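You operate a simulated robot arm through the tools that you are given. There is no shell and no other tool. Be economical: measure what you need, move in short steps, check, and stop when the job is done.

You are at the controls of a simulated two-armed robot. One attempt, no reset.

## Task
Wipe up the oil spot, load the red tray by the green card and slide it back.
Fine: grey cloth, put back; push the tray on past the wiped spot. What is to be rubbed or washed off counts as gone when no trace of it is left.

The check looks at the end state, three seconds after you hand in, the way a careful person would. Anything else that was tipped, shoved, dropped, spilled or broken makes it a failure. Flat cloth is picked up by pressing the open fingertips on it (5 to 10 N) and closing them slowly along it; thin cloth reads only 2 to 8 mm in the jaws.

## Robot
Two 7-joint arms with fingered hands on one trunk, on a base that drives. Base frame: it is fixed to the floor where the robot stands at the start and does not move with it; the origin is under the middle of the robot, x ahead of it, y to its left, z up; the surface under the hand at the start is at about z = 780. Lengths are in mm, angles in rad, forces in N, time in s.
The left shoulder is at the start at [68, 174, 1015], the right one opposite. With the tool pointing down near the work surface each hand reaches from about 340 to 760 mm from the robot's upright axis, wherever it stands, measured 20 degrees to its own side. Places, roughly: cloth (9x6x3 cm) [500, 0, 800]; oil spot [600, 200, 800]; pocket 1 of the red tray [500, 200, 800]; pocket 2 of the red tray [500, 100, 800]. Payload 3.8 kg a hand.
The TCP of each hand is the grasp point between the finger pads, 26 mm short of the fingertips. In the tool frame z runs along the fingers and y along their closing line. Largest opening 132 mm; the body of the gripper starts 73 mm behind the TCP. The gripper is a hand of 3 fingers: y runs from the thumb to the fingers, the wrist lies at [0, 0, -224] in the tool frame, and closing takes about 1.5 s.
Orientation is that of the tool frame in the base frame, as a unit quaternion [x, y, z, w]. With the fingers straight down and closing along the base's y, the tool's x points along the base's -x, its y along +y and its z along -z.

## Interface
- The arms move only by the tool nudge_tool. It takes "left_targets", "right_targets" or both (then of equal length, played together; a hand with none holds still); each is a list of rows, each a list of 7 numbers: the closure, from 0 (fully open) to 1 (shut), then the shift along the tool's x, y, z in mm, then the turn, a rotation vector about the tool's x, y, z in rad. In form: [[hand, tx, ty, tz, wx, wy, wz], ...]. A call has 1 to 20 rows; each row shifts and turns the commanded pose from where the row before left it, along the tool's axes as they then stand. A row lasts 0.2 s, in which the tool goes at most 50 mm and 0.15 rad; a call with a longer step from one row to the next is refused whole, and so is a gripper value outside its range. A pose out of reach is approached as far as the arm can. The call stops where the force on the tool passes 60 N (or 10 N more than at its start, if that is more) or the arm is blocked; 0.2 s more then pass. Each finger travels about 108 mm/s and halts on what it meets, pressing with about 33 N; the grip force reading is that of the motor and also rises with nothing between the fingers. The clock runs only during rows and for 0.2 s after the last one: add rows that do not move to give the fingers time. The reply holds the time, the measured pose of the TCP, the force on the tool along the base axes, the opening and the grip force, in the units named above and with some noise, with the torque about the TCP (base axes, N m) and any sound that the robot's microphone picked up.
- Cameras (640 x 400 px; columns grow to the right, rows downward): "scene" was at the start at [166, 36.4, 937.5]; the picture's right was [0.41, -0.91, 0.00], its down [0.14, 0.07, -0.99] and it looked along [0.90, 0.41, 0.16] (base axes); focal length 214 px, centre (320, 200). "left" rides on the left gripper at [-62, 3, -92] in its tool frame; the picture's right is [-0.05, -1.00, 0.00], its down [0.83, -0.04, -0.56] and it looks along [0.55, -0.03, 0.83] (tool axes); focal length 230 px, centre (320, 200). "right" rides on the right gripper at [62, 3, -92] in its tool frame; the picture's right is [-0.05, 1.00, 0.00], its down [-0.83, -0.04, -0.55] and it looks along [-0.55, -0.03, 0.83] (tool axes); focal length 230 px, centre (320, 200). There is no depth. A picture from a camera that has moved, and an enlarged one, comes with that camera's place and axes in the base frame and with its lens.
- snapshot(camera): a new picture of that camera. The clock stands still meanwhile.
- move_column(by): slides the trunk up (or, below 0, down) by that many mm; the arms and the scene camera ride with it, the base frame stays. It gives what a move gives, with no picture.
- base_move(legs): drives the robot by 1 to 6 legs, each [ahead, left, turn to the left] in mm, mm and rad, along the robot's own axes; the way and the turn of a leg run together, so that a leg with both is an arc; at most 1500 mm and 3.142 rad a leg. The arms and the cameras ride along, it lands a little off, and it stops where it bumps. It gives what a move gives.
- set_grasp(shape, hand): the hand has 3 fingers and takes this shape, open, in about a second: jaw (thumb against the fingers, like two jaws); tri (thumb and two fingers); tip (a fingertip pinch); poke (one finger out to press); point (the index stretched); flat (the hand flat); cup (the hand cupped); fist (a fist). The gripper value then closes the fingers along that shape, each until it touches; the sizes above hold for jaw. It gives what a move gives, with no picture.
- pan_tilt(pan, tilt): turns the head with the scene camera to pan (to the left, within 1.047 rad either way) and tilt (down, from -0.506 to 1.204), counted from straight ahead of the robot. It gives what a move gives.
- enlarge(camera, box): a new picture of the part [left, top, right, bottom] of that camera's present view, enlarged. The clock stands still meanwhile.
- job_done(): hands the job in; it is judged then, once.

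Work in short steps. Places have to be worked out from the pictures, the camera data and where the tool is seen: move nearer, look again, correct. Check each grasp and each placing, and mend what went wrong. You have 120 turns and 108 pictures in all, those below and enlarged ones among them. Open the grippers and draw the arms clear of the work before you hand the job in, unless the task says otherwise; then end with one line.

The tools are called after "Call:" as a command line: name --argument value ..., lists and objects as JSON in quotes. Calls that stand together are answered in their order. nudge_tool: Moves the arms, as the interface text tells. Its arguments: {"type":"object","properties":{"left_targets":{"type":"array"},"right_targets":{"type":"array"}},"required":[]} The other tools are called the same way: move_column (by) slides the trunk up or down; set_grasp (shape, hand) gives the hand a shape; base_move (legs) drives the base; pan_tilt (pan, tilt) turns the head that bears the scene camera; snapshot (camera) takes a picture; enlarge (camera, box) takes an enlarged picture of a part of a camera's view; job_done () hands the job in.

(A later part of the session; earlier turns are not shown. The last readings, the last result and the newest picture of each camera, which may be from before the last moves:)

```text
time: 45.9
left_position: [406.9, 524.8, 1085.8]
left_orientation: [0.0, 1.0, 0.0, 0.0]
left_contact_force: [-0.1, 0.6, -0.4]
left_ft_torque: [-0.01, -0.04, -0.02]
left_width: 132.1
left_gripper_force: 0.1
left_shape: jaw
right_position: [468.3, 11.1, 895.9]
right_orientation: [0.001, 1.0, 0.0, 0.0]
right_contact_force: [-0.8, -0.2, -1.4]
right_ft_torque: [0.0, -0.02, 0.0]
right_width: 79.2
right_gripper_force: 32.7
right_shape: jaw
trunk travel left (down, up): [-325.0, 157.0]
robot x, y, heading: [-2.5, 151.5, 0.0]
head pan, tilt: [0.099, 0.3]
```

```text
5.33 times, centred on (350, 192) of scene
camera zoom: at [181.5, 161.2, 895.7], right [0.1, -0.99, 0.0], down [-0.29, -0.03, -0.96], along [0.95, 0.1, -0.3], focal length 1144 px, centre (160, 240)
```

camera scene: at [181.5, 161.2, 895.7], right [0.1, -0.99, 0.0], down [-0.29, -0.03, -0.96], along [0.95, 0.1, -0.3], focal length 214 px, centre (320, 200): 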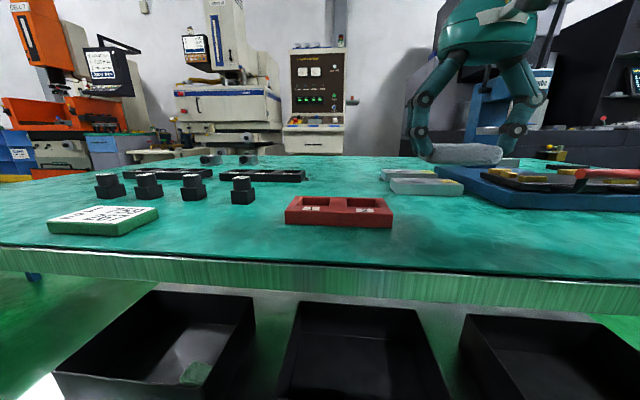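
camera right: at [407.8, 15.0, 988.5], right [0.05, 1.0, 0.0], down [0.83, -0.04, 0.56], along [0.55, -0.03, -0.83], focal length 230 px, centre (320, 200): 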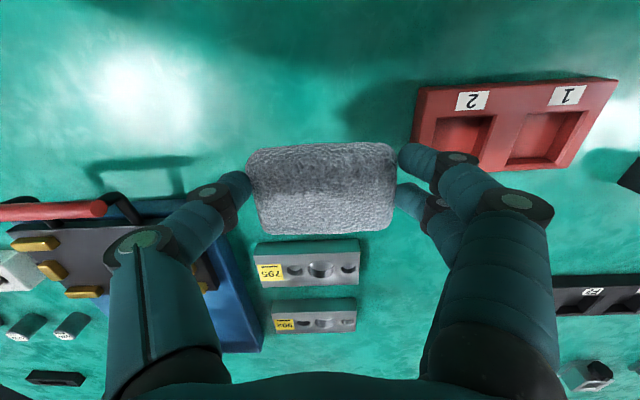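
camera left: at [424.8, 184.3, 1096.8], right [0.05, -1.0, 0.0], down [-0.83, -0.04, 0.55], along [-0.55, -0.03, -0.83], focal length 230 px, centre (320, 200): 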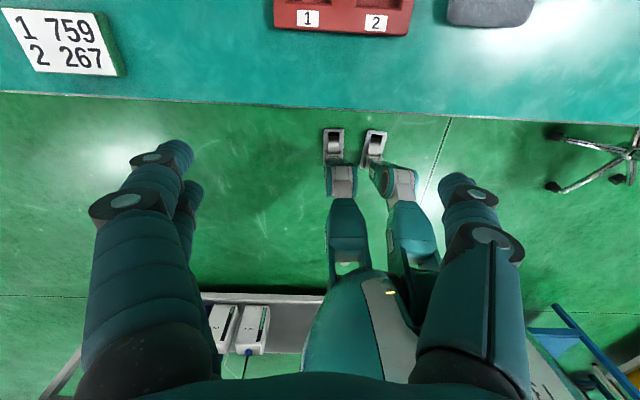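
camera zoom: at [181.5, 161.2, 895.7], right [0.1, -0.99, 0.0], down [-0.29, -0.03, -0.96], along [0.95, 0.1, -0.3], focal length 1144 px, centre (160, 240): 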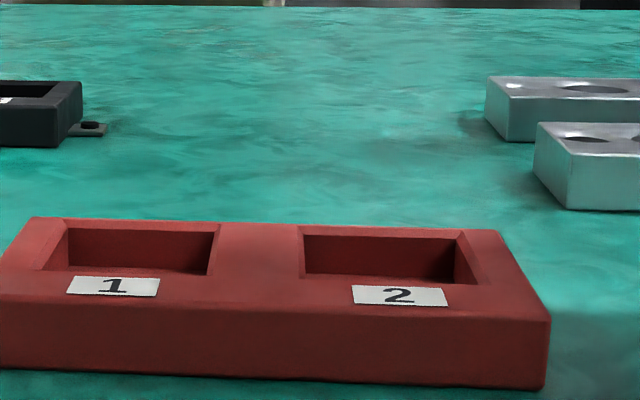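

Looks clean from a grazing angle; for a better top view I'll draw the hand back so the spot site shows beyond the cloth.

Call:
nudge_tool --right_targets '[[0.5, 20, 30, -15, 0, 0, 0], [0.5, 20, 35, -15, 0, 0, 0], [0.5, 20, 35, -15, 0, 0, 0], [0.5, 20, 35, -10, 0, 0, 0], [0.5, 0, 0, 0, 0, 0, 0]]'

Call:
enlarge --camera "right" --box '[220, 220, 440, 350]'

```text
time: 47.1
left_position: [407.4, 524.7, 1083.8]
left_orientation: [-0.001, 1.0, 0.001, 0.0]
left_contact_force: [-0.6, 0.7, 0.4]
left_ft_torque: [0.02, 0.03, 0.02]
left_width: 131.9
left_gripper_force: 0.0
left_shape: jaw
right_position: [387.8, 147.7, 950.9]
right_orientation: [0.001, 1.0, 0.0, 0.0]
right_contact_force: [0.7, -0.4, -0.7]
right_ft_torque: [0.01, -0.02, -0.01]
right_width: 78.9
right_gripper_force: 32.8
right_shape: jaw
trunk travel left (down, up): [-325.0, 157.0]
robot x, y, heading: [0.8, 152.0, -0.002]
head pan, tilt: [0.099, 0.3]
```

```text
2.91 times, centred on (330, 285) of right
camera zoom: at [326.7, 151.9, 1044.4], right [0.05, 1.0, 0.0], down [0.83, -0.04, 0.56], along [0.55, -0.03, -0.83], focal length 669 px, centre (291, -47)
```

zoom: 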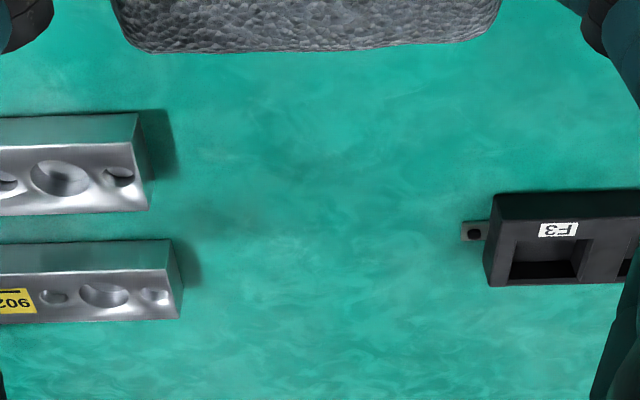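

Zoom tighter on the wiped area and the faint grey patch near the 902 block.

Call:
enlarge --camera "right" --box '[270, 230, 390, 310]'

```text
5.00 times, centred on (330, 270) of right
camera zoom: at [326.7, 151.9, 1044.4], right [0.05, 1.0, 0.0], down [0.83, -0.04, 0.56], along [0.55, -0.03, -0.83], focal length 1150 px, centre (270, -150)
```

zoom: 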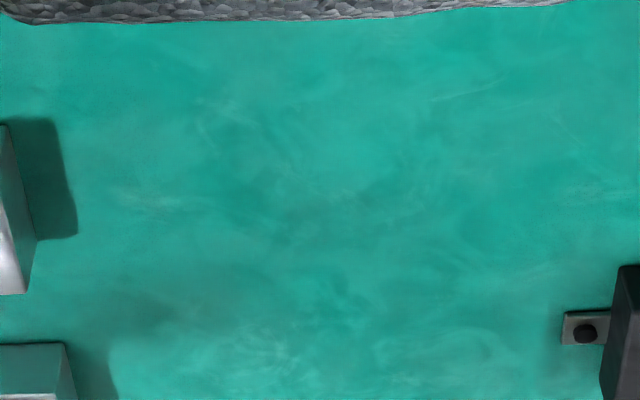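

The spot is gone without trace. I take the cloth back to (471,12) and lower it.

Call:
nudge_tool --right_targets '[[0.5, -20, -35, 10, 0, 0, 0], [0.5, -20, -35, 10, 0, 0, 0], [0.5, -20, -35, 20, 0, 0, 0], [0.5, -23, -31, 20, 0, 0, 0], [0.5, 0, 0, 20, 0, 0, 0], [0.5, 0, 0, 20, 0, 0, 0], [0.5, 0, 0, 15, 0, 0, 0], [0.5, 0, 0, 10, 0, 0, 0], [0.5, 0, 0, 5, 0, 0, 0], [0.5, 0, 0, 2, 0, 0, 0], [0.5, 0, 0, 0, 0, 0, 0]]'

```text
time: 49.5
left_position: [407.5, 525.2, 1085.0]
left_orientation: [0.0, 1.0, 0.001, 0.0]
left_contact_force: [0.0, -0.2, 0.0]
left_ft_torque: [0.01, 0.0, -0.01]
left_width: 131.9
left_gripper_force: 0.0
left_shape: jaw
right_position: [470.8, 12.0, 818.4]
right_orientation: [-0.001, 1.0, 0.0, 0.001]
right_contact_force: [0.3, 0.1, -0.1]
right_ft_torque: [-0.01, -0.02, -0.02]
right_width: 79.1
right_gripper_force: 33.0
right_shape: jaw
trunk travel left (down, up): [-325.0, 157.0]
robot x, y, heading: [2.4, 152.4, 0.0]
head pan, tilt: [0.099, 0.3]
```

Right at its home height; lower 1 mm more, open to the earlier 108 mm, and rise.

Call:
nudge_tool --right_targets '[[0.5, 0, 0, 1, 0, 0, 0], [0.4, 0, 0, 0, 0, 0, 0], [0.3, 0, 0, 0, 0, 0, 0], [0.2, 0, 0, 0, 0, 0, 0], [0.18, 0, 0, 0, 0, 0, 0], [0.18, 0, 0, 0, 0, 0, 0], [0.18, 0, 0, -10, 0, 0, 0], [0.18, 0, 0, -30, 0, 0, 0], [0.18, 0, 0, -40, 0, 0, 0], [0.18, 0, 0, -40, 0, 0, 0], [0.18, 0, 0, 0, 0, 0, 0]]'

Call:
snapshot --camera "right"

```text
time: 51.9
left_position: [408.3, 525.9, 1085.8]
left_orientation: [0.0, 1.0, 0.0, 0.0]
left_contact_force: [-0.3, 0.1, 0.5]
left_ft_torque: [0.02, 0.01, 0.04]
left_width: 131.8
left_gripper_force: 0.1
left_shape: jaw
right_position: [471.2, 8.7, 935.7]
right_orientation: [0.001, 1.0, 0.0, 0.0]
right_contact_force: [-0.5, 0.0, -0.3]
right_ft_torque: [-0.03, -0.01, -0.01]
right_width: 107.9
right_gripper_force: 0.1
right_shape: jaw
trunk travel left (down, up): [-325.0, 157.0]
robot x, y, heading: [-0.3, 149.7, 0.001]
head pan, tilt: [0.099, 0.3]
```

```text
77 pictures are left
camera right: at [408.9, 12.0, 1027.8], right [0.05, 1.0, 0.0], down [0.83, -0.04, 0.55], along [0.55, -0.03, -0.83], focal length 230 px, centre (320, 200)
```

right: 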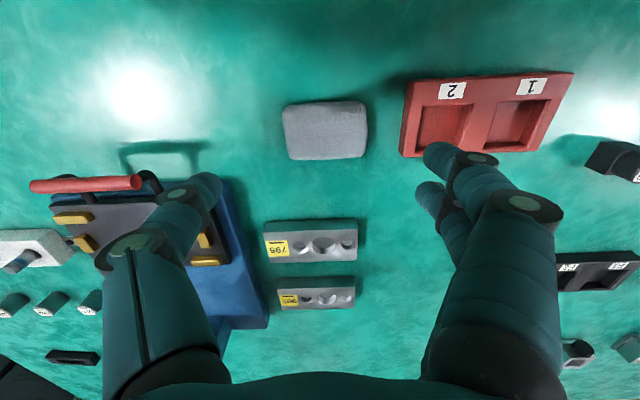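

Cloth is back in place. Raise the hand and drive 200 mm left to have the blocks within the right arm's range.

Call:
nudge_tool --right_targets '[[0, 0, 0, -40, 0, 0, 0], [0, 0, 0, -25, 0, 0, 0], [0, 0, 0, 0, 0, 0, 0]]'

Call:
base_move --legs '[[0, 200, 0]]'

Call:
snapshot --camera "right"

```text
time: 52.7
left_position: [408.0, 525.2, 1084.8]
left_orientation: [0.0, 1.0, 0.0, 0.0]
left_contact_force: [0.5, 0.1, -0.3]
left_ft_torque: [0.0, 0.01, 0.04]
left_width: 131.8
left_gripper_force: 0.1
left_shape: jaw
right_position: [469.5, 8.2, 1002.4]
right_orientation: [0.002, 1.0, 0.0, 0.0]
right_contact_force: [0.3, -0.2, -0.9]
right_ft_torque: [0.0, -0.01, 0.0]
right_width: 131.8
right_gripper_force: 0.1
right_shape: jaw
trunk travel left (down, up): [-325.0, 157.0]
robot x, y, heading: [-2.0, 148.5, -0.002]
head pan, tilt: [0.099, 0.3]
```

```text
time: 55.1
left_position: [407.8, 732.5, 1084.6]
left_orientation: [0.0, 1.0, 0.001, 0.0]
left_contact_force: [0.3, 0.7, 0.1]
left_ft_torque: [-0.01, 0.0, 0.0]
left_width: 131.7
left_gripper_force: 0.0
left_shape: jaw
right_position: [469.0, 215.7, 1002.1]
right_orientation: [0.001, 1.0, -0.001, -0.001]
right_contact_force: [-0.3, 0.9, 0.0]
right_ft_torque: [0.0, 0.01, 0.01]
right_width: 132.1
right_gripper_force: 0.0
right_shape: jaw
trunk travel left (down, up): [-325.0, 157.0]
robot x, y, heading: [4.6, 358.4, 0.001]
head pan, tilt: [0.099, 0.3]
```

```text
76 pictures are left
camera right: at [408.5, 220.0, 1095.2], right [0.05, 1.0, 0.0], down [0.83, -0.04, 0.56], along [0.55, -0.03, -0.83], focal length 230 px, centre (320, 200)
```

right: 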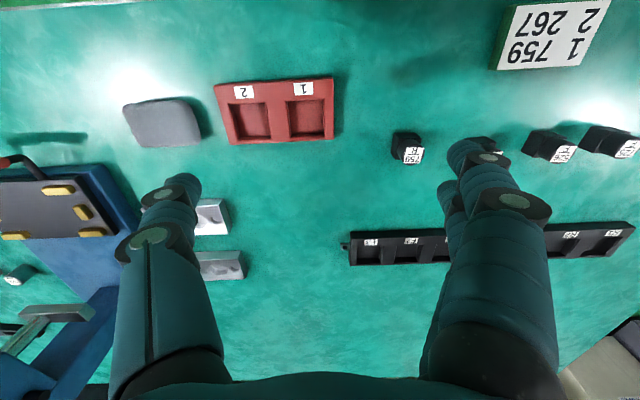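

759 ≈ (524,328), pocket 1 ≈ (484,196), pocket 2 ≈ (483,131). I move above 759 with fingers half closed so they don't hit the neighbour 267.

Call:
nudge_tool --right_targets '[[0.2, -15, 30, 0, 0, 0, 0], [0.4, -15, 30, 10, 0, 0, 0], [0.58, -15, 30, 30, 0, 0, 0], [0.58, -8, 22, 30, 0, 0, 0], [0.58, 0, 0, 20, 0, 0, 0], [0.58, 0, 0, 0, 0, 0, 0]]'

Call:
snapshot --camera "right"

Call:
snapshot --camera "scene"

```text
time: 56.5
left_position: [407.4, 733.6, 1085.7]
left_orientation: [-0.001, 1.0, 0.0, 0.0]
left_contact_force: [1.2, -0.5, 0.9]
left_ft_torque: [0.0, -0.04, 0.0]
left_width: 131.9
left_gripper_force: 0.1
left_shape: jaw
right_position: [524.7, 328.2, 910.3]
right_orientation: [0.0, 1.0, 0.001, 0.0]
right_contact_force: [-0.1, -0.8, -0.3]
right_ft_torque: [0.04, 0.02, -0.01]
right_width: 56.1
right_gripper_force: 0.1
right_shape: jaw
trunk travel left (down, up): [-325.0, 157.0]
robot x, y, heading: [1.9, 358.7, 0.001]
head pan, tilt: [0.099, 0.3]
```

```text
75 pictures are left
camera right: at [461.9, 332.9, 1003.8], right [0.05, 1.0, 0.0], down [0.83, -0.04, 0.56], along [0.55, -0.03, -0.83], focal length 230 px, centre (320, 200)
```

right: 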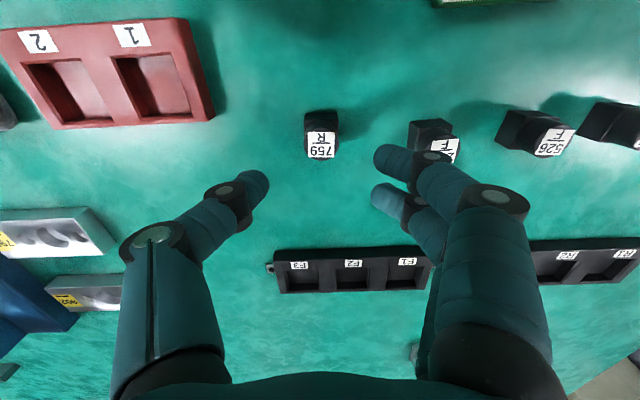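

```text
74 pictures are left
camera scene: at [181.4, 369.1, 895.8], right [0.1, -0.99, 0.0], down [-0.29, -0.03, -0.96], along [0.95, 0.1, -0.3], focal length 214 px, centre (320, 200)
```

scene: 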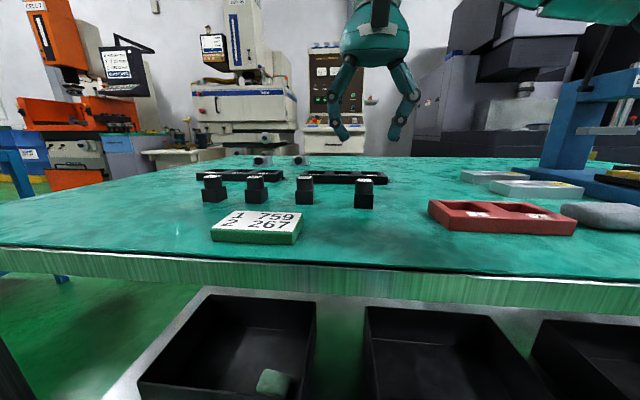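

Alignment looks good: block at ≈(524,330), top z≈833. Descend to z=855 and recheck.

Call:
nudge_tool --right_targets '[[0.58, 0, 1, 20, 0, 0, 0], [0.58, 0, 0, 20, 0, 0, 0], [0.58, 0, 0, 15, 0, 0, 0], [0.58, 0, 0, 0, 0, 0, 0]]'

Call:
snapshot --camera "right"

Call:
enlarge --camera "scene" --box '[300, 120, 460, 220]'

```text
time: 57.5
left_position: [407.8, 733.1, 1084.6]
left_orientation: [0.0, 1.0, 0.0, 0.0]
left_contact_force: [0.8, 0.2, -0.5]
left_ft_torque: [-0.02, 0.01, 0.01]
left_width: 131.8
left_gripper_force: 0.1
left_shape: jaw
right_position: [523.5, 331.3, 856.5]
right_orientation: [0.001, 1.0, 0.001, 0.001]
right_contact_force: [-0.3, -0.3, -0.2]
right_ft_torque: [0.0, 0.0, -0.03]
right_width: 56.1
right_gripper_force: 0.0
right_shape: jaw
trunk travel left (down, up): [-325.0, 157.0]
robot x, y, heading: [-3.5, 356.6, 0.003]
head pan, tilt: [0.099, 0.3]
```

```text
73 pictures are left
camera right: at [462.0, 334.5, 949.3], right [0.05, 1.0, 0.0], down [0.83, -0.04, 0.56], along [0.55, -0.03, -0.83], focal length 230 px, centre (320, 200)
```

right: 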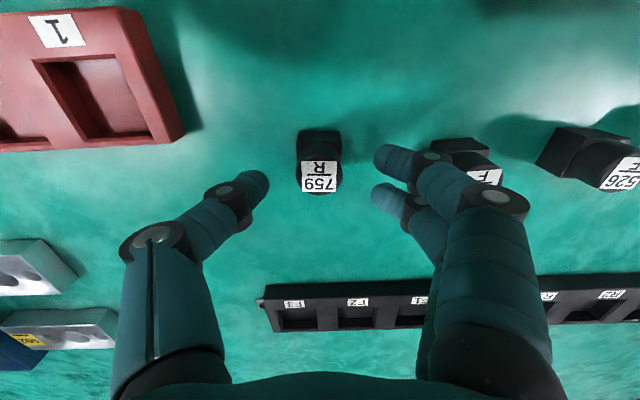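

```text
4.00 times, centred on (380, 170) of scene
camera zoom: at [181.4, 369.0, 895.8], right [0.1, -0.99, 0.0], down [-0.29, -0.03, -0.96], along [0.95, 0.1, -0.3], focal length 858 px, centre (80, 320)
```

zoom: 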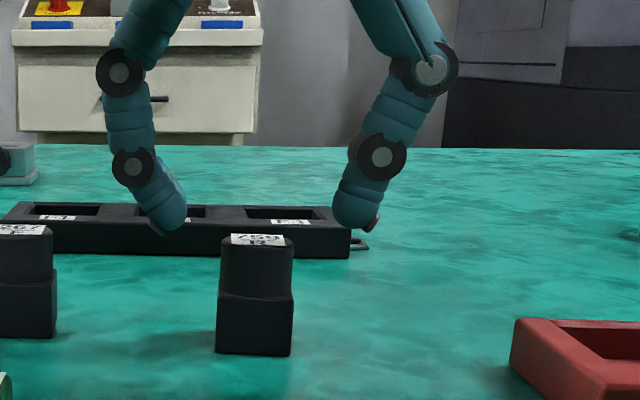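

Descend to z≈837 around the knob, nudging 3 mm back in x, then close.

Call:
nudge_tool --right_targets '[[0.58, 3, 0, 10, 0, 0, 0], [0.58, 0, 0, 9, 0, 0, 0], [0.58, 0, 0, 0, 0, 0, 0], [0.64, 0, 0, 0, 0, 0, 0], [0.69, 0, 0, 0, 0, 0, 0], [0.74, 0, 0, 0, 0, 0, 0], [0.8, 0, 0, 0, 0, 0, 0], [0.85, 0, 0, 0, 0, 0, 0], [0.85, 0, 0, 0, 0, 0, 0], [0.85, 0, 0, 0, 0, 0, 0]]'

Call:
snapshot --camera "right"

Call:
enlarge --camera "scene" --box '[300, 120, 460, 220]'

```text
time: 59.7
left_position: [408.9, 733.8, 1084.9]
left_orientation: [0.0, 1.0, 0.0, -0.001]
left_contact_force: [-0.9, 0.0, -0.5]
left_ft_torque: [-0.01, 0.04, -0.02]
left_width: 131.9
left_gripper_force: 0.0
left_shape: jaw
right_position: [519.0, 329.9, 837.9]
right_orientation: [0.001, 1.0, 0.0, 0.0]
right_contact_force: [-0.4, -0.5, 2.0]
right_ft_torque: [0.0, -0.01, 0.04]
right_width: 10.6
right_gripper_force: 32.6
right_shape: jaw
trunk travel left (down, up): [-325.0, 157.0]
robot x, y, heading: [1.1, 358.4, 0.001]
head pan, tilt: [0.099, 0.3]
```

```text
71 pictures are left
camera right: at [458.0, 333.6, 930.5], right [0.05, 1.0, 0.0], down [0.83, -0.04, 0.56], along [0.55, -0.03, -0.83], focal length 230 px, centre (320, 200)
```

right: 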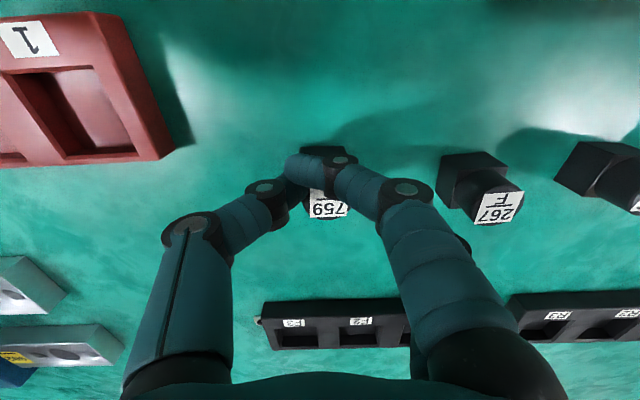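

```text
4.00 times, centred on (380, 170) of scene
camera zoom: at [181.2, 368.9, 895.8], right [0.1, -0.99, 0.0], down [-0.29, -0.03, -0.96], along [0.95, 0.1, -0.3], focal length 858 px, centre (80, 320)
```

zoom: 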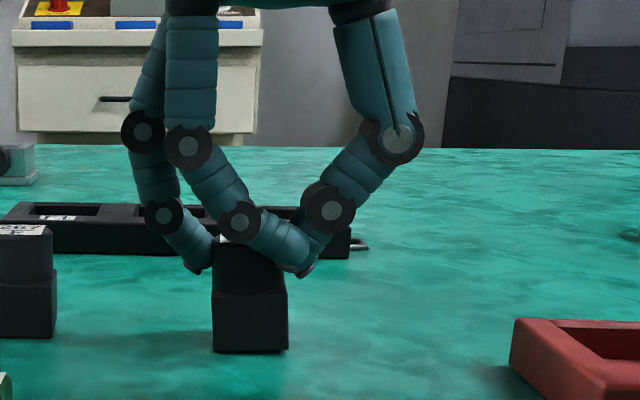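

One finger slipped past the knob's near side — the hand is too close in x. Open again, rise a bit and look.

Call:
nudge_tool --right_targets '[[0.7, 0, 0, 0, 0, 0, 0], [0.58, 0, 0, 0, 0, 0, 0], [0.58, 0, 0, 0, 0, 0, 0], [0.58, 0, 0, -20, 0, 0, 0], [0.58, 0, 0, 0, 0, 0, 0]]'

Call:
snapshot --camera "right"

Call:
enlarge --camera "scene" --box '[300, 120, 460, 220]'

```text
time: 60.9
left_position: [408.8, 733.6, 1085.8]
left_orientation: [-0.001, 1.0, 0.0, 0.0]
left_contact_force: [0.4, 0.0, 0.8]
left_ft_torque: [0.01, 0.01, 0.0]
left_width: 131.9
left_gripper_force: 0.1
left_shape: jaw
right_position: [521.2, 329.7, 857.3]
right_orientation: [0.001, 1.0, 0.0, 0.0]
right_contact_force: [0.3, 0.0, 0.3]
right_ft_torque: [-0.01, 0.01, 0.0]
right_width: 55.1
right_gripper_force: 0.0
right_shape: jaw
trunk travel left (down, up): [-325.0, 157.0]
robot x, y, heading: [-2.4, 359.9, -0.003]
head pan, tilt: [0.099, 0.3]
```

```text
69 pictures are left
camera right: at [460.2, 333.8, 950.1], right [0.05, 1.0, 0.0], down [0.83, -0.04, 0.55], along [0.55, -0.03, -0.83], focal length 230 px, centre (320, 200)
```

right: 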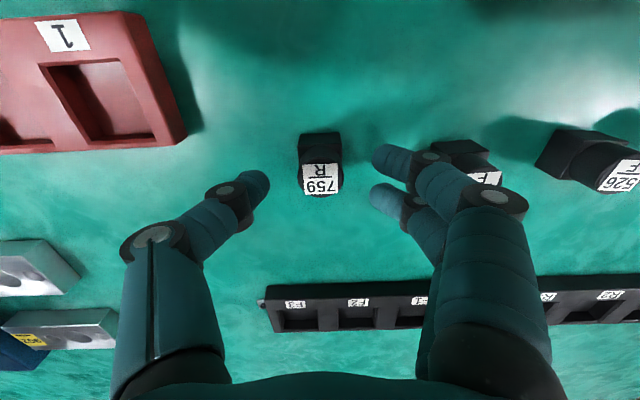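

```text
4.00 times, centred on (380, 170) of scene
camera zoom: at [181.5, 368.9, 895.8], right [0.1, -0.99, 0.0], down [-0.29, -0.03, -0.96], along [0.95, 0.1, -0.3], focal length 858 px, centre (80, 320)
```

zoom: 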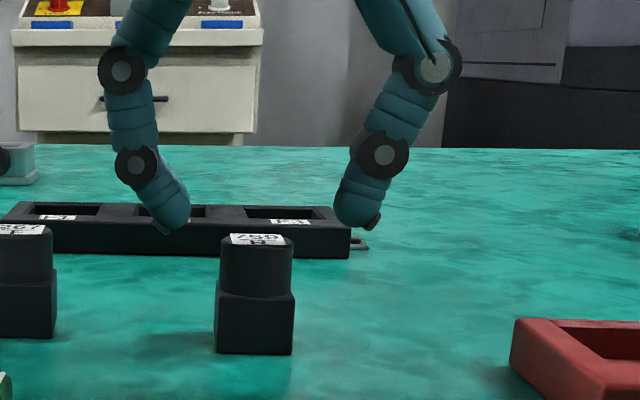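

Re-solving with both cameras: the knob top is at z≈824 (not 833), so the block is at ≈(527,331). Move 6 mm ahead, down to 835, and close.

Call:
nudge_tool --right_targets '[[0.58, -6, 1, 0, 0, 0, 0], [0.58, 0, 0, 10, 0, 0, 0], [0.58, 0, 0, 12, 0, 0, 0], [0.58, 0, 0, 0, 0, 0, 0], [0.64, 0, 0, 0, 0, 0, 0], [0.68, 0, 0, 0, 0, 0, 0], [0.72, 0, 0, 0, 0, 0, 0], [0.76, 0, 0, 0, 0, 0, 0], [0.8, 0, 0, 0, 0, 0, 0], [0.8, 0, 0, 0, 0, 0, 0]]'

Call:
snapshot --camera "right"

Call:
enlarge --camera "scene" --box '[300, 120, 460, 220]'

```text
time: 63.1
left_position: [408.9, 733.1, 1084.9]
left_orientation: [0.0, 1.0, -0.001, 0.001]
left_contact_force: [-0.2, -0.2, -0.1]
left_ft_torque: [0.0, 0.02, 0.0]
left_width: 131.8
left_gripper_force: 0.0
left_shape: jaw
right_position: [526.1, 331.1, 835.6]
right_orientation: [0.001, 1.0, 0.0, 0.0]
right_contact_force: [0.8, -0.8, 0.5]
right_ft_torque: [-0.04, 0.03, 0.0]
right_width: 26.9
right_gripper_force: 0.1
right_shape: jaw
trunk travel left (down, up): [-325.0, 157.0]
robot x, y, heading: [-2.2, 358.9, -0.001]
head pan, tilt: [0.099, 0.3]
```

```text
67 pictures are left
camera right: at [465.6, 335.2, 928.7], right [0.05, 1.0, 0.0], down [0.83, -0.04, 0.56], along [0.55, -0.03, -0.83], focal length 230 px, centre (320, 200)
```

right: 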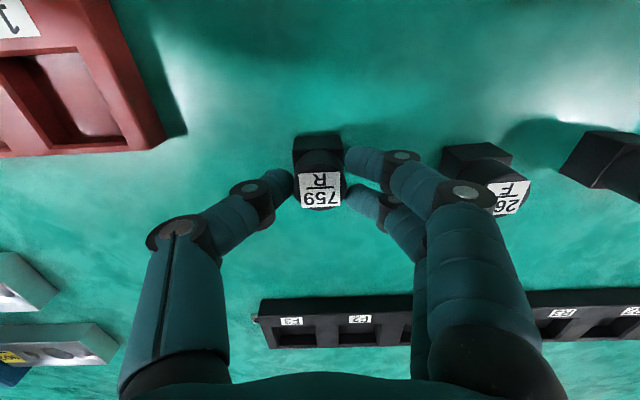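

```text
4.00 times, centred on (380, 170) of scene
camera zoom: at [181.4, 368.9, 895.8], right [0.1, -0.99, 0.0], down [-0.29, -0.03, -0.96], along [0.95, 0.1, -0.3], focal length 858 px, centre (80, 320)
```

zoom: 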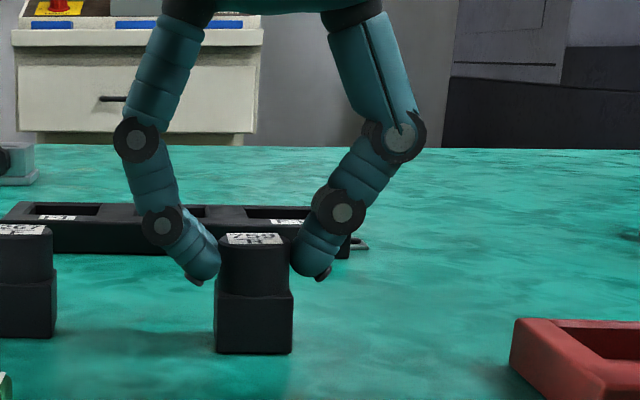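

Beautifully straddled, width 27 mm with no squeeze yet. Close the rest slowly.

Call:
nudge_tool --right_targets '[[0.83, 0, 0, 0, 0, 0, 0], [0.86, 0, 0, 0, 0, 0, 0], [0.89, 0, 0, 0, 0, 0, 0], [0.89, 0, 0, 0, 0, 0, 0], [0.89, 0, 0, 0, 0, 0, 0]]'

Call:
snapshot --camera "right"

```text
time: 64.3
left_position: [407.2, 732.3, 1084.4]
left_orientation: [0.001, 1.0, 0.0, 0.001]
left_contact_force: [0.5, 0.3, 1.0]
left_ft_torque: [0.0, -0.02, 0.03]
left_width: 131.9
left_gripper_force: 0.0
left_shape: jaw
right_position: [526.7, 331.4, 835.5]
right_orientation: [0.001, 1.0, -0.001, 0.0]
right_contact_force: [0.3, -0.3, 0.2]
right_ft_torque: [-0.02, -0.01, 0.02]
right_width: 19.1
right_gripper_force: 33.0
right_shape: jaw
trunk travel left (down, up): [-325.0, 157.0]
robot x, y, heading: [0.7, 359.6, -0.004]
head pan, tilt: [0.099, 0.3]
```

```text
65 pictures are left
camera right: at [465.7, 335.2, 928.6], right [0.05, 1.0, 0.0], down [0.83, -0.04, 0.55], along [0.55, -0.03, -0.83], focal length 230 px, centre (320, 200)
```

right: 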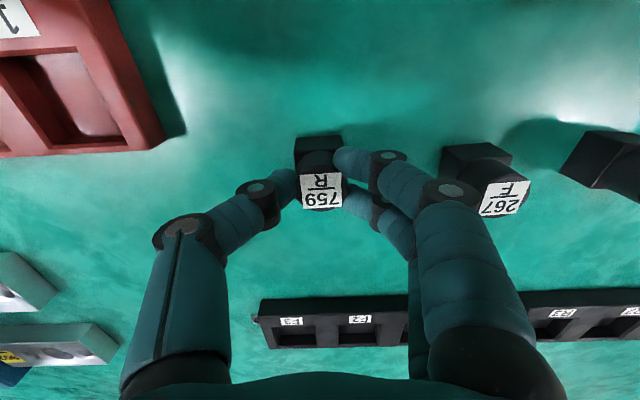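

Gripped. Lift 60 mm and check with both views.

Call:
nudge_tool --right_targets '[[0.92, 0, 0, -10, 0, 0, 0], [0.92, 0, 0, -20, 0, 0, 0], [0.92, 0, 0, -30, 0, 0, 0], [0.92, 0, 0, 0, 0, 0, 0]]'

Call:
snapshot --camera "right"

Call:
enlarge --camera "scene" --box '[300, 120, 460, 220]'

```text
time: 65.3
left_position: [407.4, 733.5, 1084.1]
left_orientation: [0.0, 1.0, 0.0, 0.0]
left_contact_force: [0.4, 0.2, -0.5]
left_ft_torque: [0.0, 0.02, 0.04]
left_width: 132.0
left_gripper_force: 0.0
left_shape: jaw
right_position: [527.9, 328.2, 895.4]
right_orientation: [0.001, 1.0, 0.001, 0.0]
right_contact_force: [0.4, -0.4, -0.6]
right_ft_torque: [0.0, 0.01, 0.03]
right_width: 18.9
right_gripper_force: 33.3
right_shape: jaw
trunk travel left (down, up): [-325.0, 157.0]
robot x, y, heading: [2.1, 354.6, -0.002]
head pan, tilt: [0.099, 0.3]
```

```text
64 pictures are left
camera right: at [466.4, 332.4, 988.2], right [0.05, 1.0, 0.0], down [0.83, -0.04, 0.55], along [0.55, -0.03, -0.83], focal length 230 px, centre (320, 200)
```

right: 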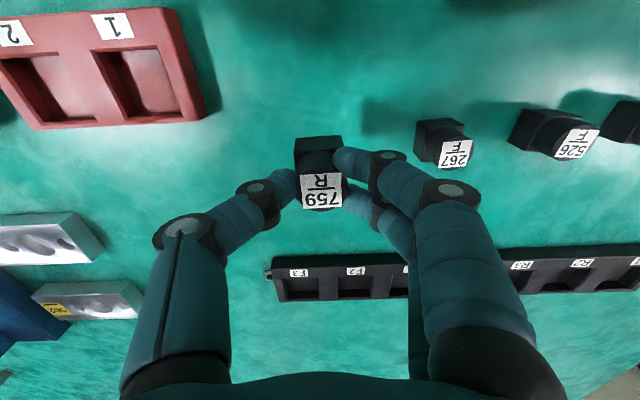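

```text
4.00 times, centred on (380, 170) of scene
camera zoom: at [181.6, 369.0, 895.7], right [0.1, -0.99, 0.0], down [-0.29, -0.03, -0.96], along [0.95, 0.1, -0.3], focal length 858 px, centre (80, 320)
```

zoom: 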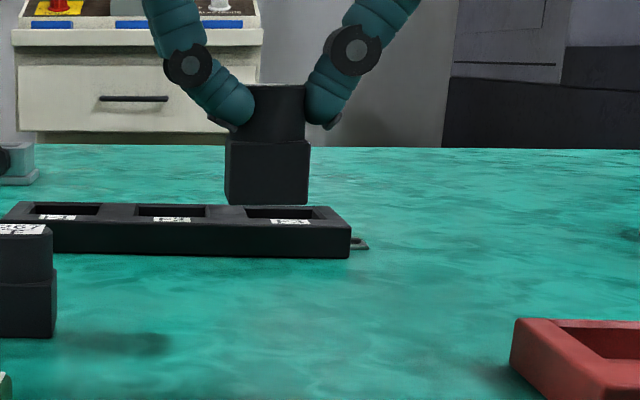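

Held upright. Tray top z≈799; pocket 1 centre est. ≈(481,195). Move above it and look.

Call:
nudge_tool --right_targets '[[0.92, 12, -33, 0, 0, 0, 0], [0.92, 12, -33, 0, 0, 0, 0], [0.92, 12, -33, 0, 0, 0, 0], [0.92, 11, -33, 0, 0, 0, 0], [0.92, 0, 0, 10, 0, 0, 0], [0.92, 0, 0, 0, 0, 0, 0]]'

Call:
snapshot --camera "right"

Call:
pan_tilt --pan -0.4 --tilt 0.4

Call:
snapshot --camera "scene"

```text
time: 66.7
left_position: [406.1, 733.4, 1084.2]
left_orientation: [0.0, 1.0, -0.001, 0.0]
left_contact_force: [0.3, 0.9, -0.4]
left_ft_torque: [0.02, 0.0, 0.01]
left_width: 132.0
left_gripper_force: 0.1
left_shape: jaw
right_position: [481.7, 199.0, 883.5]
right_orientation: [0.001, 1.0, 0.0, 0.0]
right_contact_force: [-0.9, 0.4, -0.2]
right_ft_torque: [0.02, 0.02, 0.0]
right_width: 19.0
right_gripper_force: 32.8
right_shape: jaw
trunk travel left (down, up): [-325.0, 157.0]
robot x, y, heading: [-1.7, 358.3, -0.001]
head pan, tilt: [0.099, 0.3]
```

```text
62 pictures are left
camera right: at [419.2, 202.1, 978.1], right [0.05, 1.0, 0.0], down [0.83, -0.04, 0.56], along [0.55, -0.03, -0.83], focal length 230 px, centre (320, 200)
```

right: 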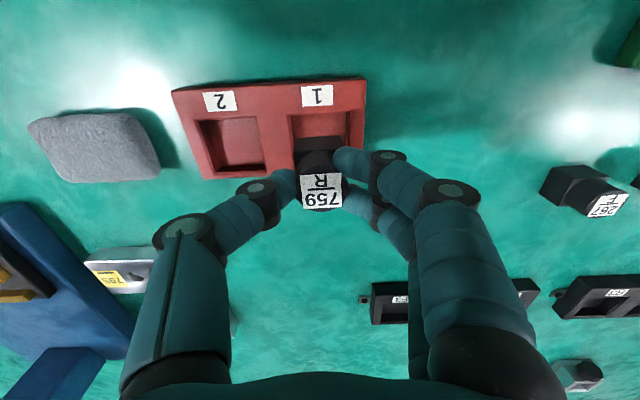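

```text
time: 67.7
left_position: [407.9, 732.7, 1083.1]
left_orientation: [0.001, 1.0, 0.0, 0.0]
left_contact_force: [0.8, 0.9, 0.0]
left_ft_torque: [0.0, 0.01, 0.01]
left_width: 132.0
left_gripper_force: 0.0
left_shape: jaw
right_position: [480.6, 197.7, 884.9]
right_orientation: [0.002, 1.0, 0.0, -0.001]
right_contact_force: [-0.6, 0.2, -0.6]
right_ft_torque: [0.0, -0.01, 0.01]
right_width: 18.9
right_gripper_force: 32.9
right_shape: jaw
trunk travel left (down, up): [-325.0, 157.0]
robot x, y, heading: [1.3, 360.0, -0.003]
head pan, tilt: [-0.4, 0.4]
```

```text
61 pictures are left
camera scene: at [173.9, 323.7, 886.5], right [-0.39, -0.92, 0.0], down [-0.36, 0.15, -0.92], along [0.85, -0.36, -0.39], focal length 214 px, centre (320, 200)
```

scene: 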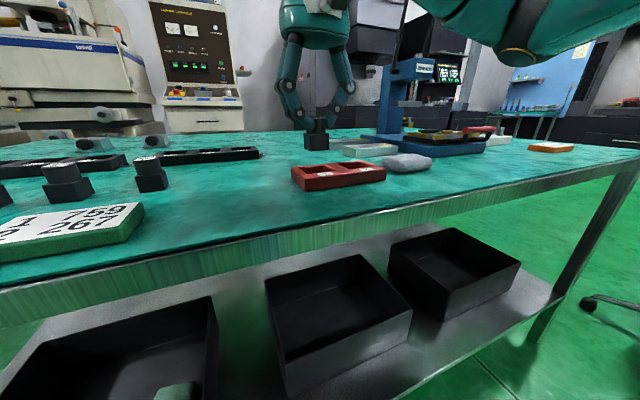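

Enlarge the tray in the right view to refine the pocket rims.

Call:
enlarge --camera "right" --box '[160, 65, 384, 205]'

Call:
enlarge --camera "scene" --box '[260, 100, 420, 200]'

```text
2.86 times, centred on (272, 135) of right
camera zoom: at [419.5, 202.5, 978.3], right [0.05, 1.0, 0.0], down [0.83, -0.04, 0.56], along [0.55, -0.03, -0.83], focal length 657 px, centre (457, 386)
```

zoom: 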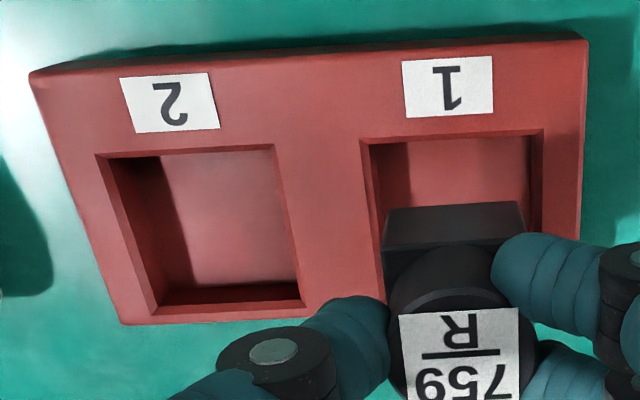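

```text
4.00 times, centred on (340, 150) of scene
camera zoom: at [173.9, 323.7, 886.5], right [-0.39, -0.92, 0.0], down [-0.36, 0.15, -0.92], along [0.85, -0.36, -0.39], focal length 858 px, centre (240, 400)
```

zoom: 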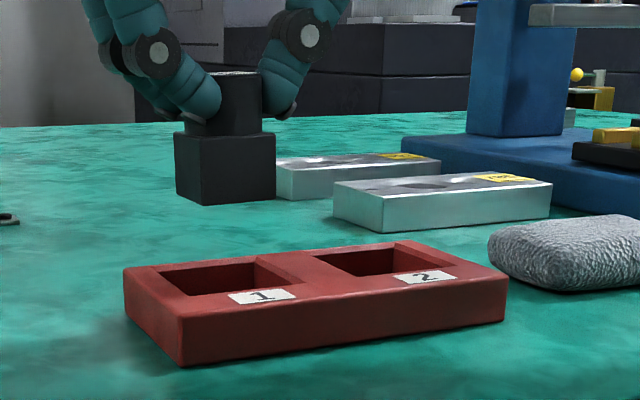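

Pocket 1 centre ≈(483,198.5), block base ≈(483.6,199): aligned with ~7 mm clearance. Lower it.

Call:
nudge_tool --right_targets '[[0.92, 0, 0, 12, 0, 0, 0], [0.92, 0, 0, 12, 0, 0, 0], [0.92, 0, 0, 8, 0, 0, 0], [0.92, 0, 0, 4, 0, 0, 0], [0.92, 0, 0, 2, 0, 0, 0], [0.92, 0, 0, 0, 0, 0, 0]]'

Call:
enlarge --camera "scene" --box '[260, 100, 420, 200]'

Call:
enlarge --camera "right" --box '[160, 65, 384, 205]'

```text
time: 69.0
left_position: [407.1, 733.3, 1083.9]
left_orientation: [0.0, 1.0, -0.001, 0.0]
left_contact_force: [-0.7, -1.1, 0.9]
left_ft_torque: [0.03, 0.0, 0.01]
left_width: 132.0
left_gripper_force: 0.0
left_shape: jaw
right_position: [480.2, 198.1, 847.9]
right_orientation: [0.001, 1.0, 0.0, 0.0]
right_contact_force: [0.3, 0.9, -0.7]
right_ft_torque: [0.01, 0.02, 0.03]
right_width: 19.3
right_gripper_force: 33.4
right_shape: jaw
trunk travel left (down, up): [-325.0, 157.0]
robot x, y, heading: [4.2, 357.6, -0.0]
head pan, tilt: [-0.4, 0.4]
```

```text
4.00 times, centred on (340, 150) of scene
camera zoom: at [173.9, 323.7, 886.5], right [-0.39, -0.92, 0.0], down [-0.36, 0.15, -0.92], along [0.85, -0.36, -0.39], focal length 858 px, centre (240, 400)
```

zoom: 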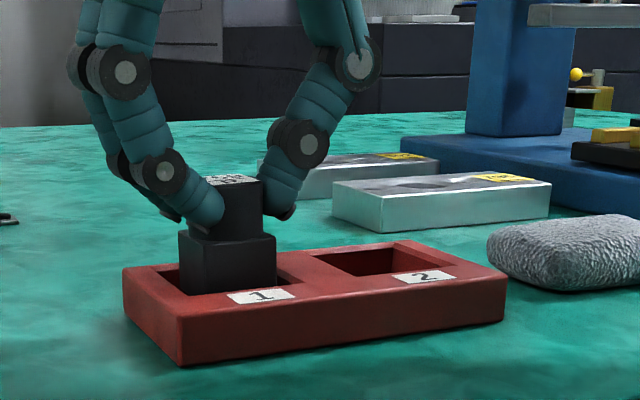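

```text
2.86 times, centred on (272, 135) of right
camera zoom: at [418.1, 201.9, 940.8], right [0.05, 1.0, 0.0], down [0.83, -0.04, 0.55], along [0.55, -0.03, -0.83], focal length 657 px, centre (457, 386)
```

zoom: 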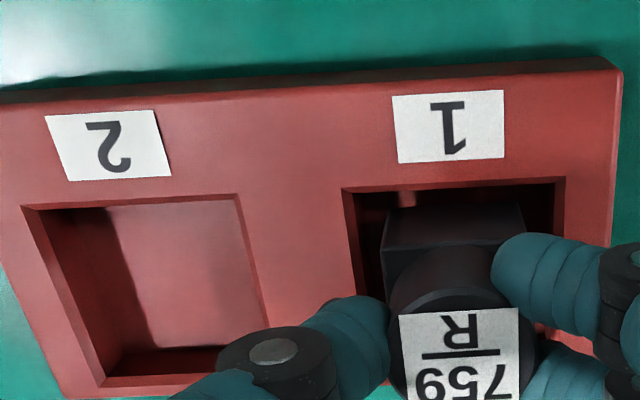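

It sits over the opening cleanly. Lower in small steps until contact.

Call:
nudge_tool --right_targets '[[0.92, 0, 0, 3, 0, 0, 0], [0.92, 0, 0, 2, 0, 0, 0], [0.92, 0, 0, 1, 0, 0, 0], [0.92, 0, 0, 0, 0, 0, 0]]'

```text
time: 70.0
left_position: [408.2, 733.5, 1084.7]
left_orientation: [0.0, 1.0, -0.001, 0.0]
left_contact_force: [-1.0, 0.0, 0.1]
left_ft_torque: [0.0, -0.02, -0.02]
left_width: 131.8
left_gripper_force: 0.0
left_shape: jaw
right_position: [478.7, 198.3, 841.7]
right_orientation: [0.001, 1.0, 0.0, 0.0]
right_contact_force: [1.3, 0.1, -1.7]
right_ft_torque: [0.02, -0.03, 0.0]
right_width: 18.9
right_gripper_force: 33.1
right_shape: jaw
trunk travel left (down, up): [-325.0, 157.0]
robot x, y, heading: [0.4, 352.6, -0.002]
head pan, tilt: [-0.4, 0.4]
```

Call:
nudge_tool --right_targets '[[0.92, 0, 0, 2, 0, 0, 0], [0.92, 0, 0, 0, 0, 0, 0]]'

```text
time: 70.7
left_position: [408.7, 733.1, 1085.1]
left_orientation: [0.0, 1.0, -0.001, 0.0]
left_contact_force: [0.3, -0.2, 0.7]
left_ft_torque: [0.0, 0.0, -0.03]
left_width: 132.0
left_gripper_force: 0.1
left_shape: jaw
right_position: [479.2, 197.5, 841.1]
right_orientation: [0.001, 1.0, 0.0, 0.0]
right_contact_force: [-0.2, -0.1, 0.2]
right_ft_torque: [0.05, -0.03, -0.02]
right_width: 19.2
right_gripper_force: 32.6
right_shape: jaw
trunk travel left (down, up): [-325.0, 157.0]
robot x, y, heading: [2.1, 359.3, -0.004]
head pan, tilt: [-0.4, 0.4]
```

No contact yet (0 N); go down by 1–2 mm steps more.

Call:
nudge_tool --right_targets '[[0.92, 0, 0, 1, 0, 0, 0], [0.92, 0, 0, 1, 0, 0, 0], [0.92, 0, 0, 1, 0, 0, 0], [0.92, 0, 0, 0, 0, 0, 0]]'

Call:
enlarge --camera "scene" --box '[260, 100, 420, 200]'

```text
time: 71.7
left_position: [406.0, 732.8, 1085.5]
left_orientation: [0.001, 1.0, -0.001, 0.002]
left_contact_force: [0.3, 0.3, 0.9]
left_ft_torque: [0.01, 0.0, -0.02]
left_width: 131.9
left_gripper_force: 0.0
left_shape: jaw
right_position: [478.2, 198.3, 839.8]
right_orientation: [0.001, 1.0, 0.001, 0.002]
right_contact_force: [1.7, -4.0, 23.0]
right_ft_torque: [-0.1, -0.05, -0.04]
right_width: 20.1
right_gripper_force: 33.2
right_shape: jaw
trunk travel left (down, up): [-325.0, 157.0]
robot x, y, heading: [0.7, 359.1, -0.004]
head pan, tilt: [-0.4, 0.4]
```

```text
4.00 times, centred on (340, 150) of scene
camera zoom: at [173.0, 323.7, 886.8], right [-0.39, -0.92, 0.0], down [-0.36, 0.15, -0.92], along [0.85, -0.36, -0.39], focal length 858 px, centre (240, 400)
```

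zoom: 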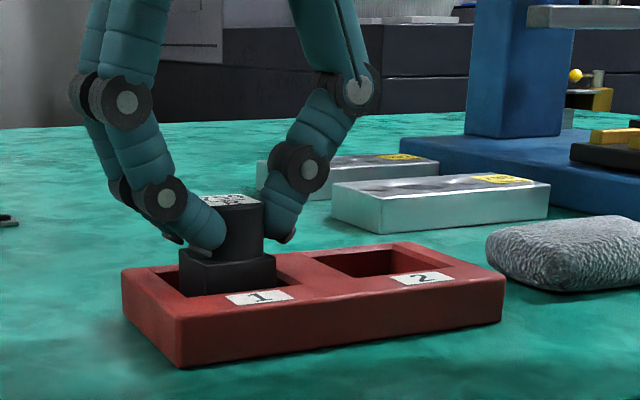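

Seated on the floor (23 N). Relieve, open gently and rise.

Call:
nudge_tool --right_targets '[[0.92, 0, 0, -1.5, 0, 0, 0], [0.85, 0, 0, 0, 0, 0, 0], [0.8, 0, 0, 0, 0, 0, 0], [0.75, 0, 0, 0, 0, 0, 0], [0.65, 0, 0, 0, 0, 0, 0], [0.6, 0, 0, 0, 0, 0, 0], [0.6, 0, 0, 0, 0, 0, 0], [0.6, 0, 0, -20, 0, 0, 0], [0.6, 0, 0, -35, 0, 0, 0], [0.6, 0, 0, -20, 0, 0, 0], [0.6, 0, 0, 0, 0, 0, 0]]'

Call:
snapshot --camera "right"

Call:
enlarge --camera "scene" --box '[260, 100, 420, 200]'

```text
time: 74.0
left_position: [407.6, 733.5, 1084.6]
left_orientation: [0.0, 1.0, 0.0, 0.0]
left_contact_force: [-0.2, 0.1, 0.6]
left_ft_torque: [0.02, 0.01, 0.02]
left_width: 132.0
left_gripper_force: 0.1
left_shape: jaw
right_position: [477.5, 199.3, 911.9]
right_orientation: [0.001, 1.0, 0.0, 0.0]
right_contact_force: [0.3, 0.3, -0.5]
right_ft_torque: [0.04, -0.01, 0.0]
right_width: 52.3
right_gripper_force: 0.0
right_shape: jaw
trunk travel left (down, up): [-325.0, 157.0]
robot x, y, heading: [4.4, 354.6, -0.005]
head pan, tilt: [-0.4, 0.4]
```

```text
55 pictures are left
camera right: at [416.3, 202.9, 1006.1], right [0.05, 1.0, 0.0], down [0.83, -0.04, 0.56], along [0.55, -0.03, -0.83], focal length 230 px, centre (320, 200)
```

right: 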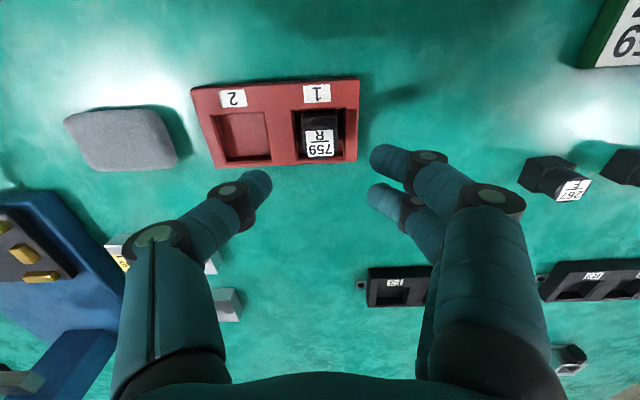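

```text
4.00 times, centred on (340, 150) of scene
camera zoom: at [173.9, 323.7, 886.5], right [-0.39, -0.92, 0.0], down [-0.36, 0.15, -0.92], along [0.85, -0.36, -0.39], focal length 858 px, centre (240, 400)
```

zoom: 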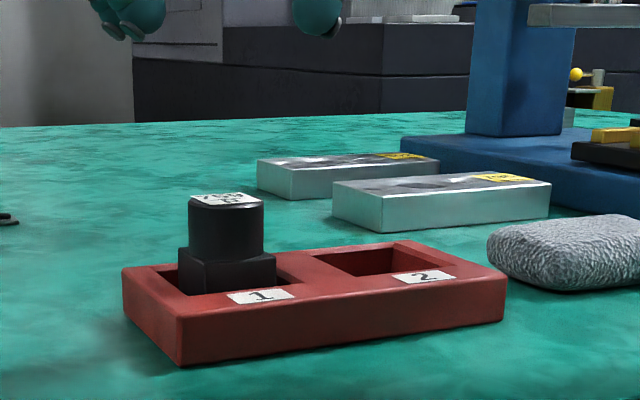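

759 is seated in pocket 1. Now 267 at ≈(538.5,430.5): move above it.

Call:
nudge_tool --right_targets '[[0.6, -10, 38, 0, 0, 0, 0], [0.6, -10, 38.6, 0, 0, 0, 0], [0.6, -10, 38.6, 0, 0, 0, 0], [0.6, -10, 38.6, 0, 0, 0, 0], [0.6, -10, 38.6, 0, 0, 0, 0], [0.6, -10.5, 38.6, 0, 0, 0, 0], [0.6, 0, 0, 20, 0, 0, 0], [0.6, 0, 0, 20, 0, 0, 0], [0.6, 0, 0, 0, 0, 0, 0]]'

Call:
pan_tilt --pan 0.2 --tilt 0.4

Call:
snapshot --camera "right"

Call:
snapshot --camera "scene"

```text
time: 76.0
left_position: [408.3, 733.8, 1085.4]
left_orientation: [0.0, 1.0, 0.0, 0.0]
left_contact_force: [-0.3, 0.1, -0.7]
left_ft_torque: [0.0, -0.02, 0.0]
left_width: 131.7
left_gripper_force: 0.0
left_shape: jaw
right_position: [538.9, 430.1, 874.0]
right_orientation: [0.001, 1.0, 0.0, 0.0]
right_contact_force: [-0.4, 0.2, 0.4]
right_ft_torque: [-0.03, -0.03, 0.02]
right_width: 52.5
right_gripper_force: 0.0
right_shape: jaw
trunk travel left (down, up): [-325.0, 157.0]
robot x, y, heading: [0.4, 357.9, 0.002]
head pan, tilt: [-0.4, 0.4]
```

```text
time: 77.0
left_position: [407.6, 732.8, 1084.1]
left_orientation: [0.0, 1.0, 0.0, 0.0]
left_contact_force: [0.0, 0.0, 0.0]
left_ft_torque: [-0.03, 0.05, 0.02]
left_width: 131.8
left_gripper_force: 0.0
left_shape: jaw
right_position: [539.0, 430.5, 873.3]
right_orientation: [0.001, 1.0, 0.001, 0.0]
right_contact_force: [0.0, 0.3, 0.0]
right_ft_torque: [0.0, 0.0, -0.02]
right_width: 52.4
right_gripper_force: 0.0
right_shape: jaw
trunk travel left (down, up): [-325.0, 157.0]
robot x, y, heading: [-0.9, 357.8, -0.0]
head pan, tilt: [0.201, 0.4]
```

```text
53 pictures are left
camera right: at [477.7, 433.7, 966.8], right [0.05, 1.0, 0.0], down [0.83, -0.04, 0.56], along [0.55, -0.03, -0.83], focal length 230 px, centre (320, 200)
```

right: 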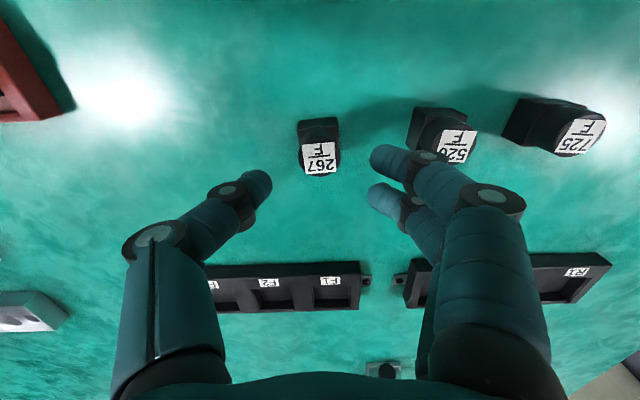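

```text
52 pictures are left
camera scene: at [179.3, 378.1, 886.5], right [0.2, -0.98, 0.0], down [-0.38, -0.08, -0.92], along [0.9, 0.18, -0.39], focal length 214 px, centre (320, 200)
```

scene: 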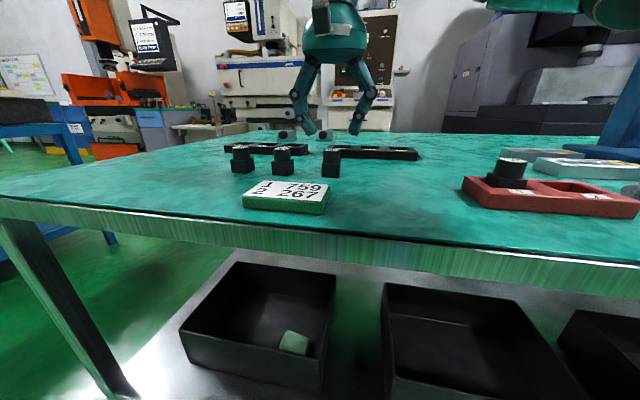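

267 confirmed at (538.7,429.6). Descend to 836 and close to a touch.

Call:
nudge_tool --right_targets '[[0.6, 0, -0.5, 14, 0, 0, 0], [0.6, 0, 0, 14, 0, 0, 0], [0.6, 0, 0, 9.5, 0, 0, 0], [0.6, 0, 0, 0, 0, 0, 0], [0.66, 0, 0, 0, 0, 0, 0], [0.71, 0, 0, 0, 0, 0, 0], [0.76, 0, 0, 0, 0, 0, 0], [0.8, 0, 0, 0, 0, 0, 0], [0.8, 0, 0, 0, 0, 0, 0]]'

Call:
snapshot --camera "right"

Call:
enlarge --camera "scene" --box '[260, 100, 420, 200]'

```text
time: 79.0
left_position: [407.6, 733.5, 1084.4]
left_orientation: [0.0, 1.0, 0.0, 0.0]
left_contact_force: [-1.0, 0.1, 0.3]
left_ft_torque: [-0.01, 0.0, 0.0]
left_width: 132.0
left_gripper_force: 0.0
left_shape: jaw
right_position: [537.4, 428.4, 835.9]
right_orientation: [-0.001, 1.0, 0.0, -0.001]
right_contact_force: [0.4, 0.4, -0.4]
right_ft_torque: [0.05, 0.03, -0.04]
right_width: 27.0
right_gripper_force: 0.0
right_shape: jaw
trunk travel left (down, up): [-325.0, 157.0]
robot x, y, heading: [2.8, 362.1, 0.004]
head pan, tilt: [0.201, 0.4]
```

```text
51 pictures are left
camera right: at [477.1, 432.0, 929.1], right [0.05, 1.0, 0.0], down [0.83, -0.04, 0.56], along [0.55, -0.03, -0.83], focal length 230 px, centre (320, 200)
```

right: 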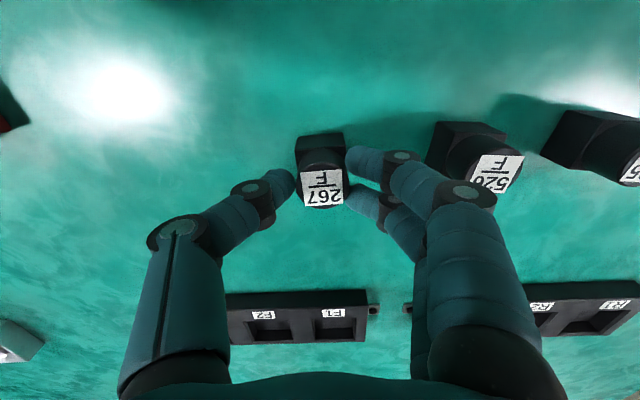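

```text
4.00 times, centred on (340, 150) of scene
camera zoom: at [179.3, 378.2, 886.5], right [0.2, -0.98, 0.0], down [-0.38, -0.08, -0.92], along [0.9, 0.18, -0.39], focal length 858 px, centre (240, 400)
```

zoom: 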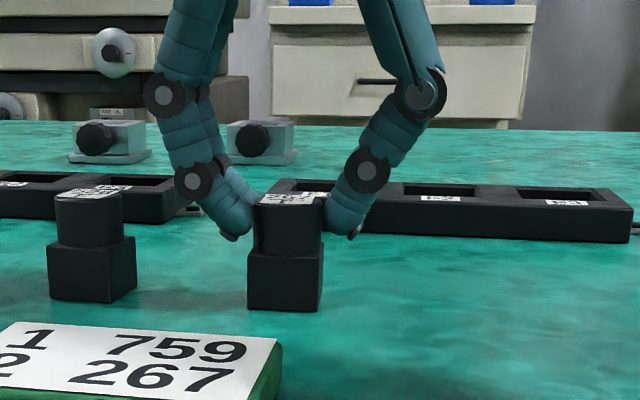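

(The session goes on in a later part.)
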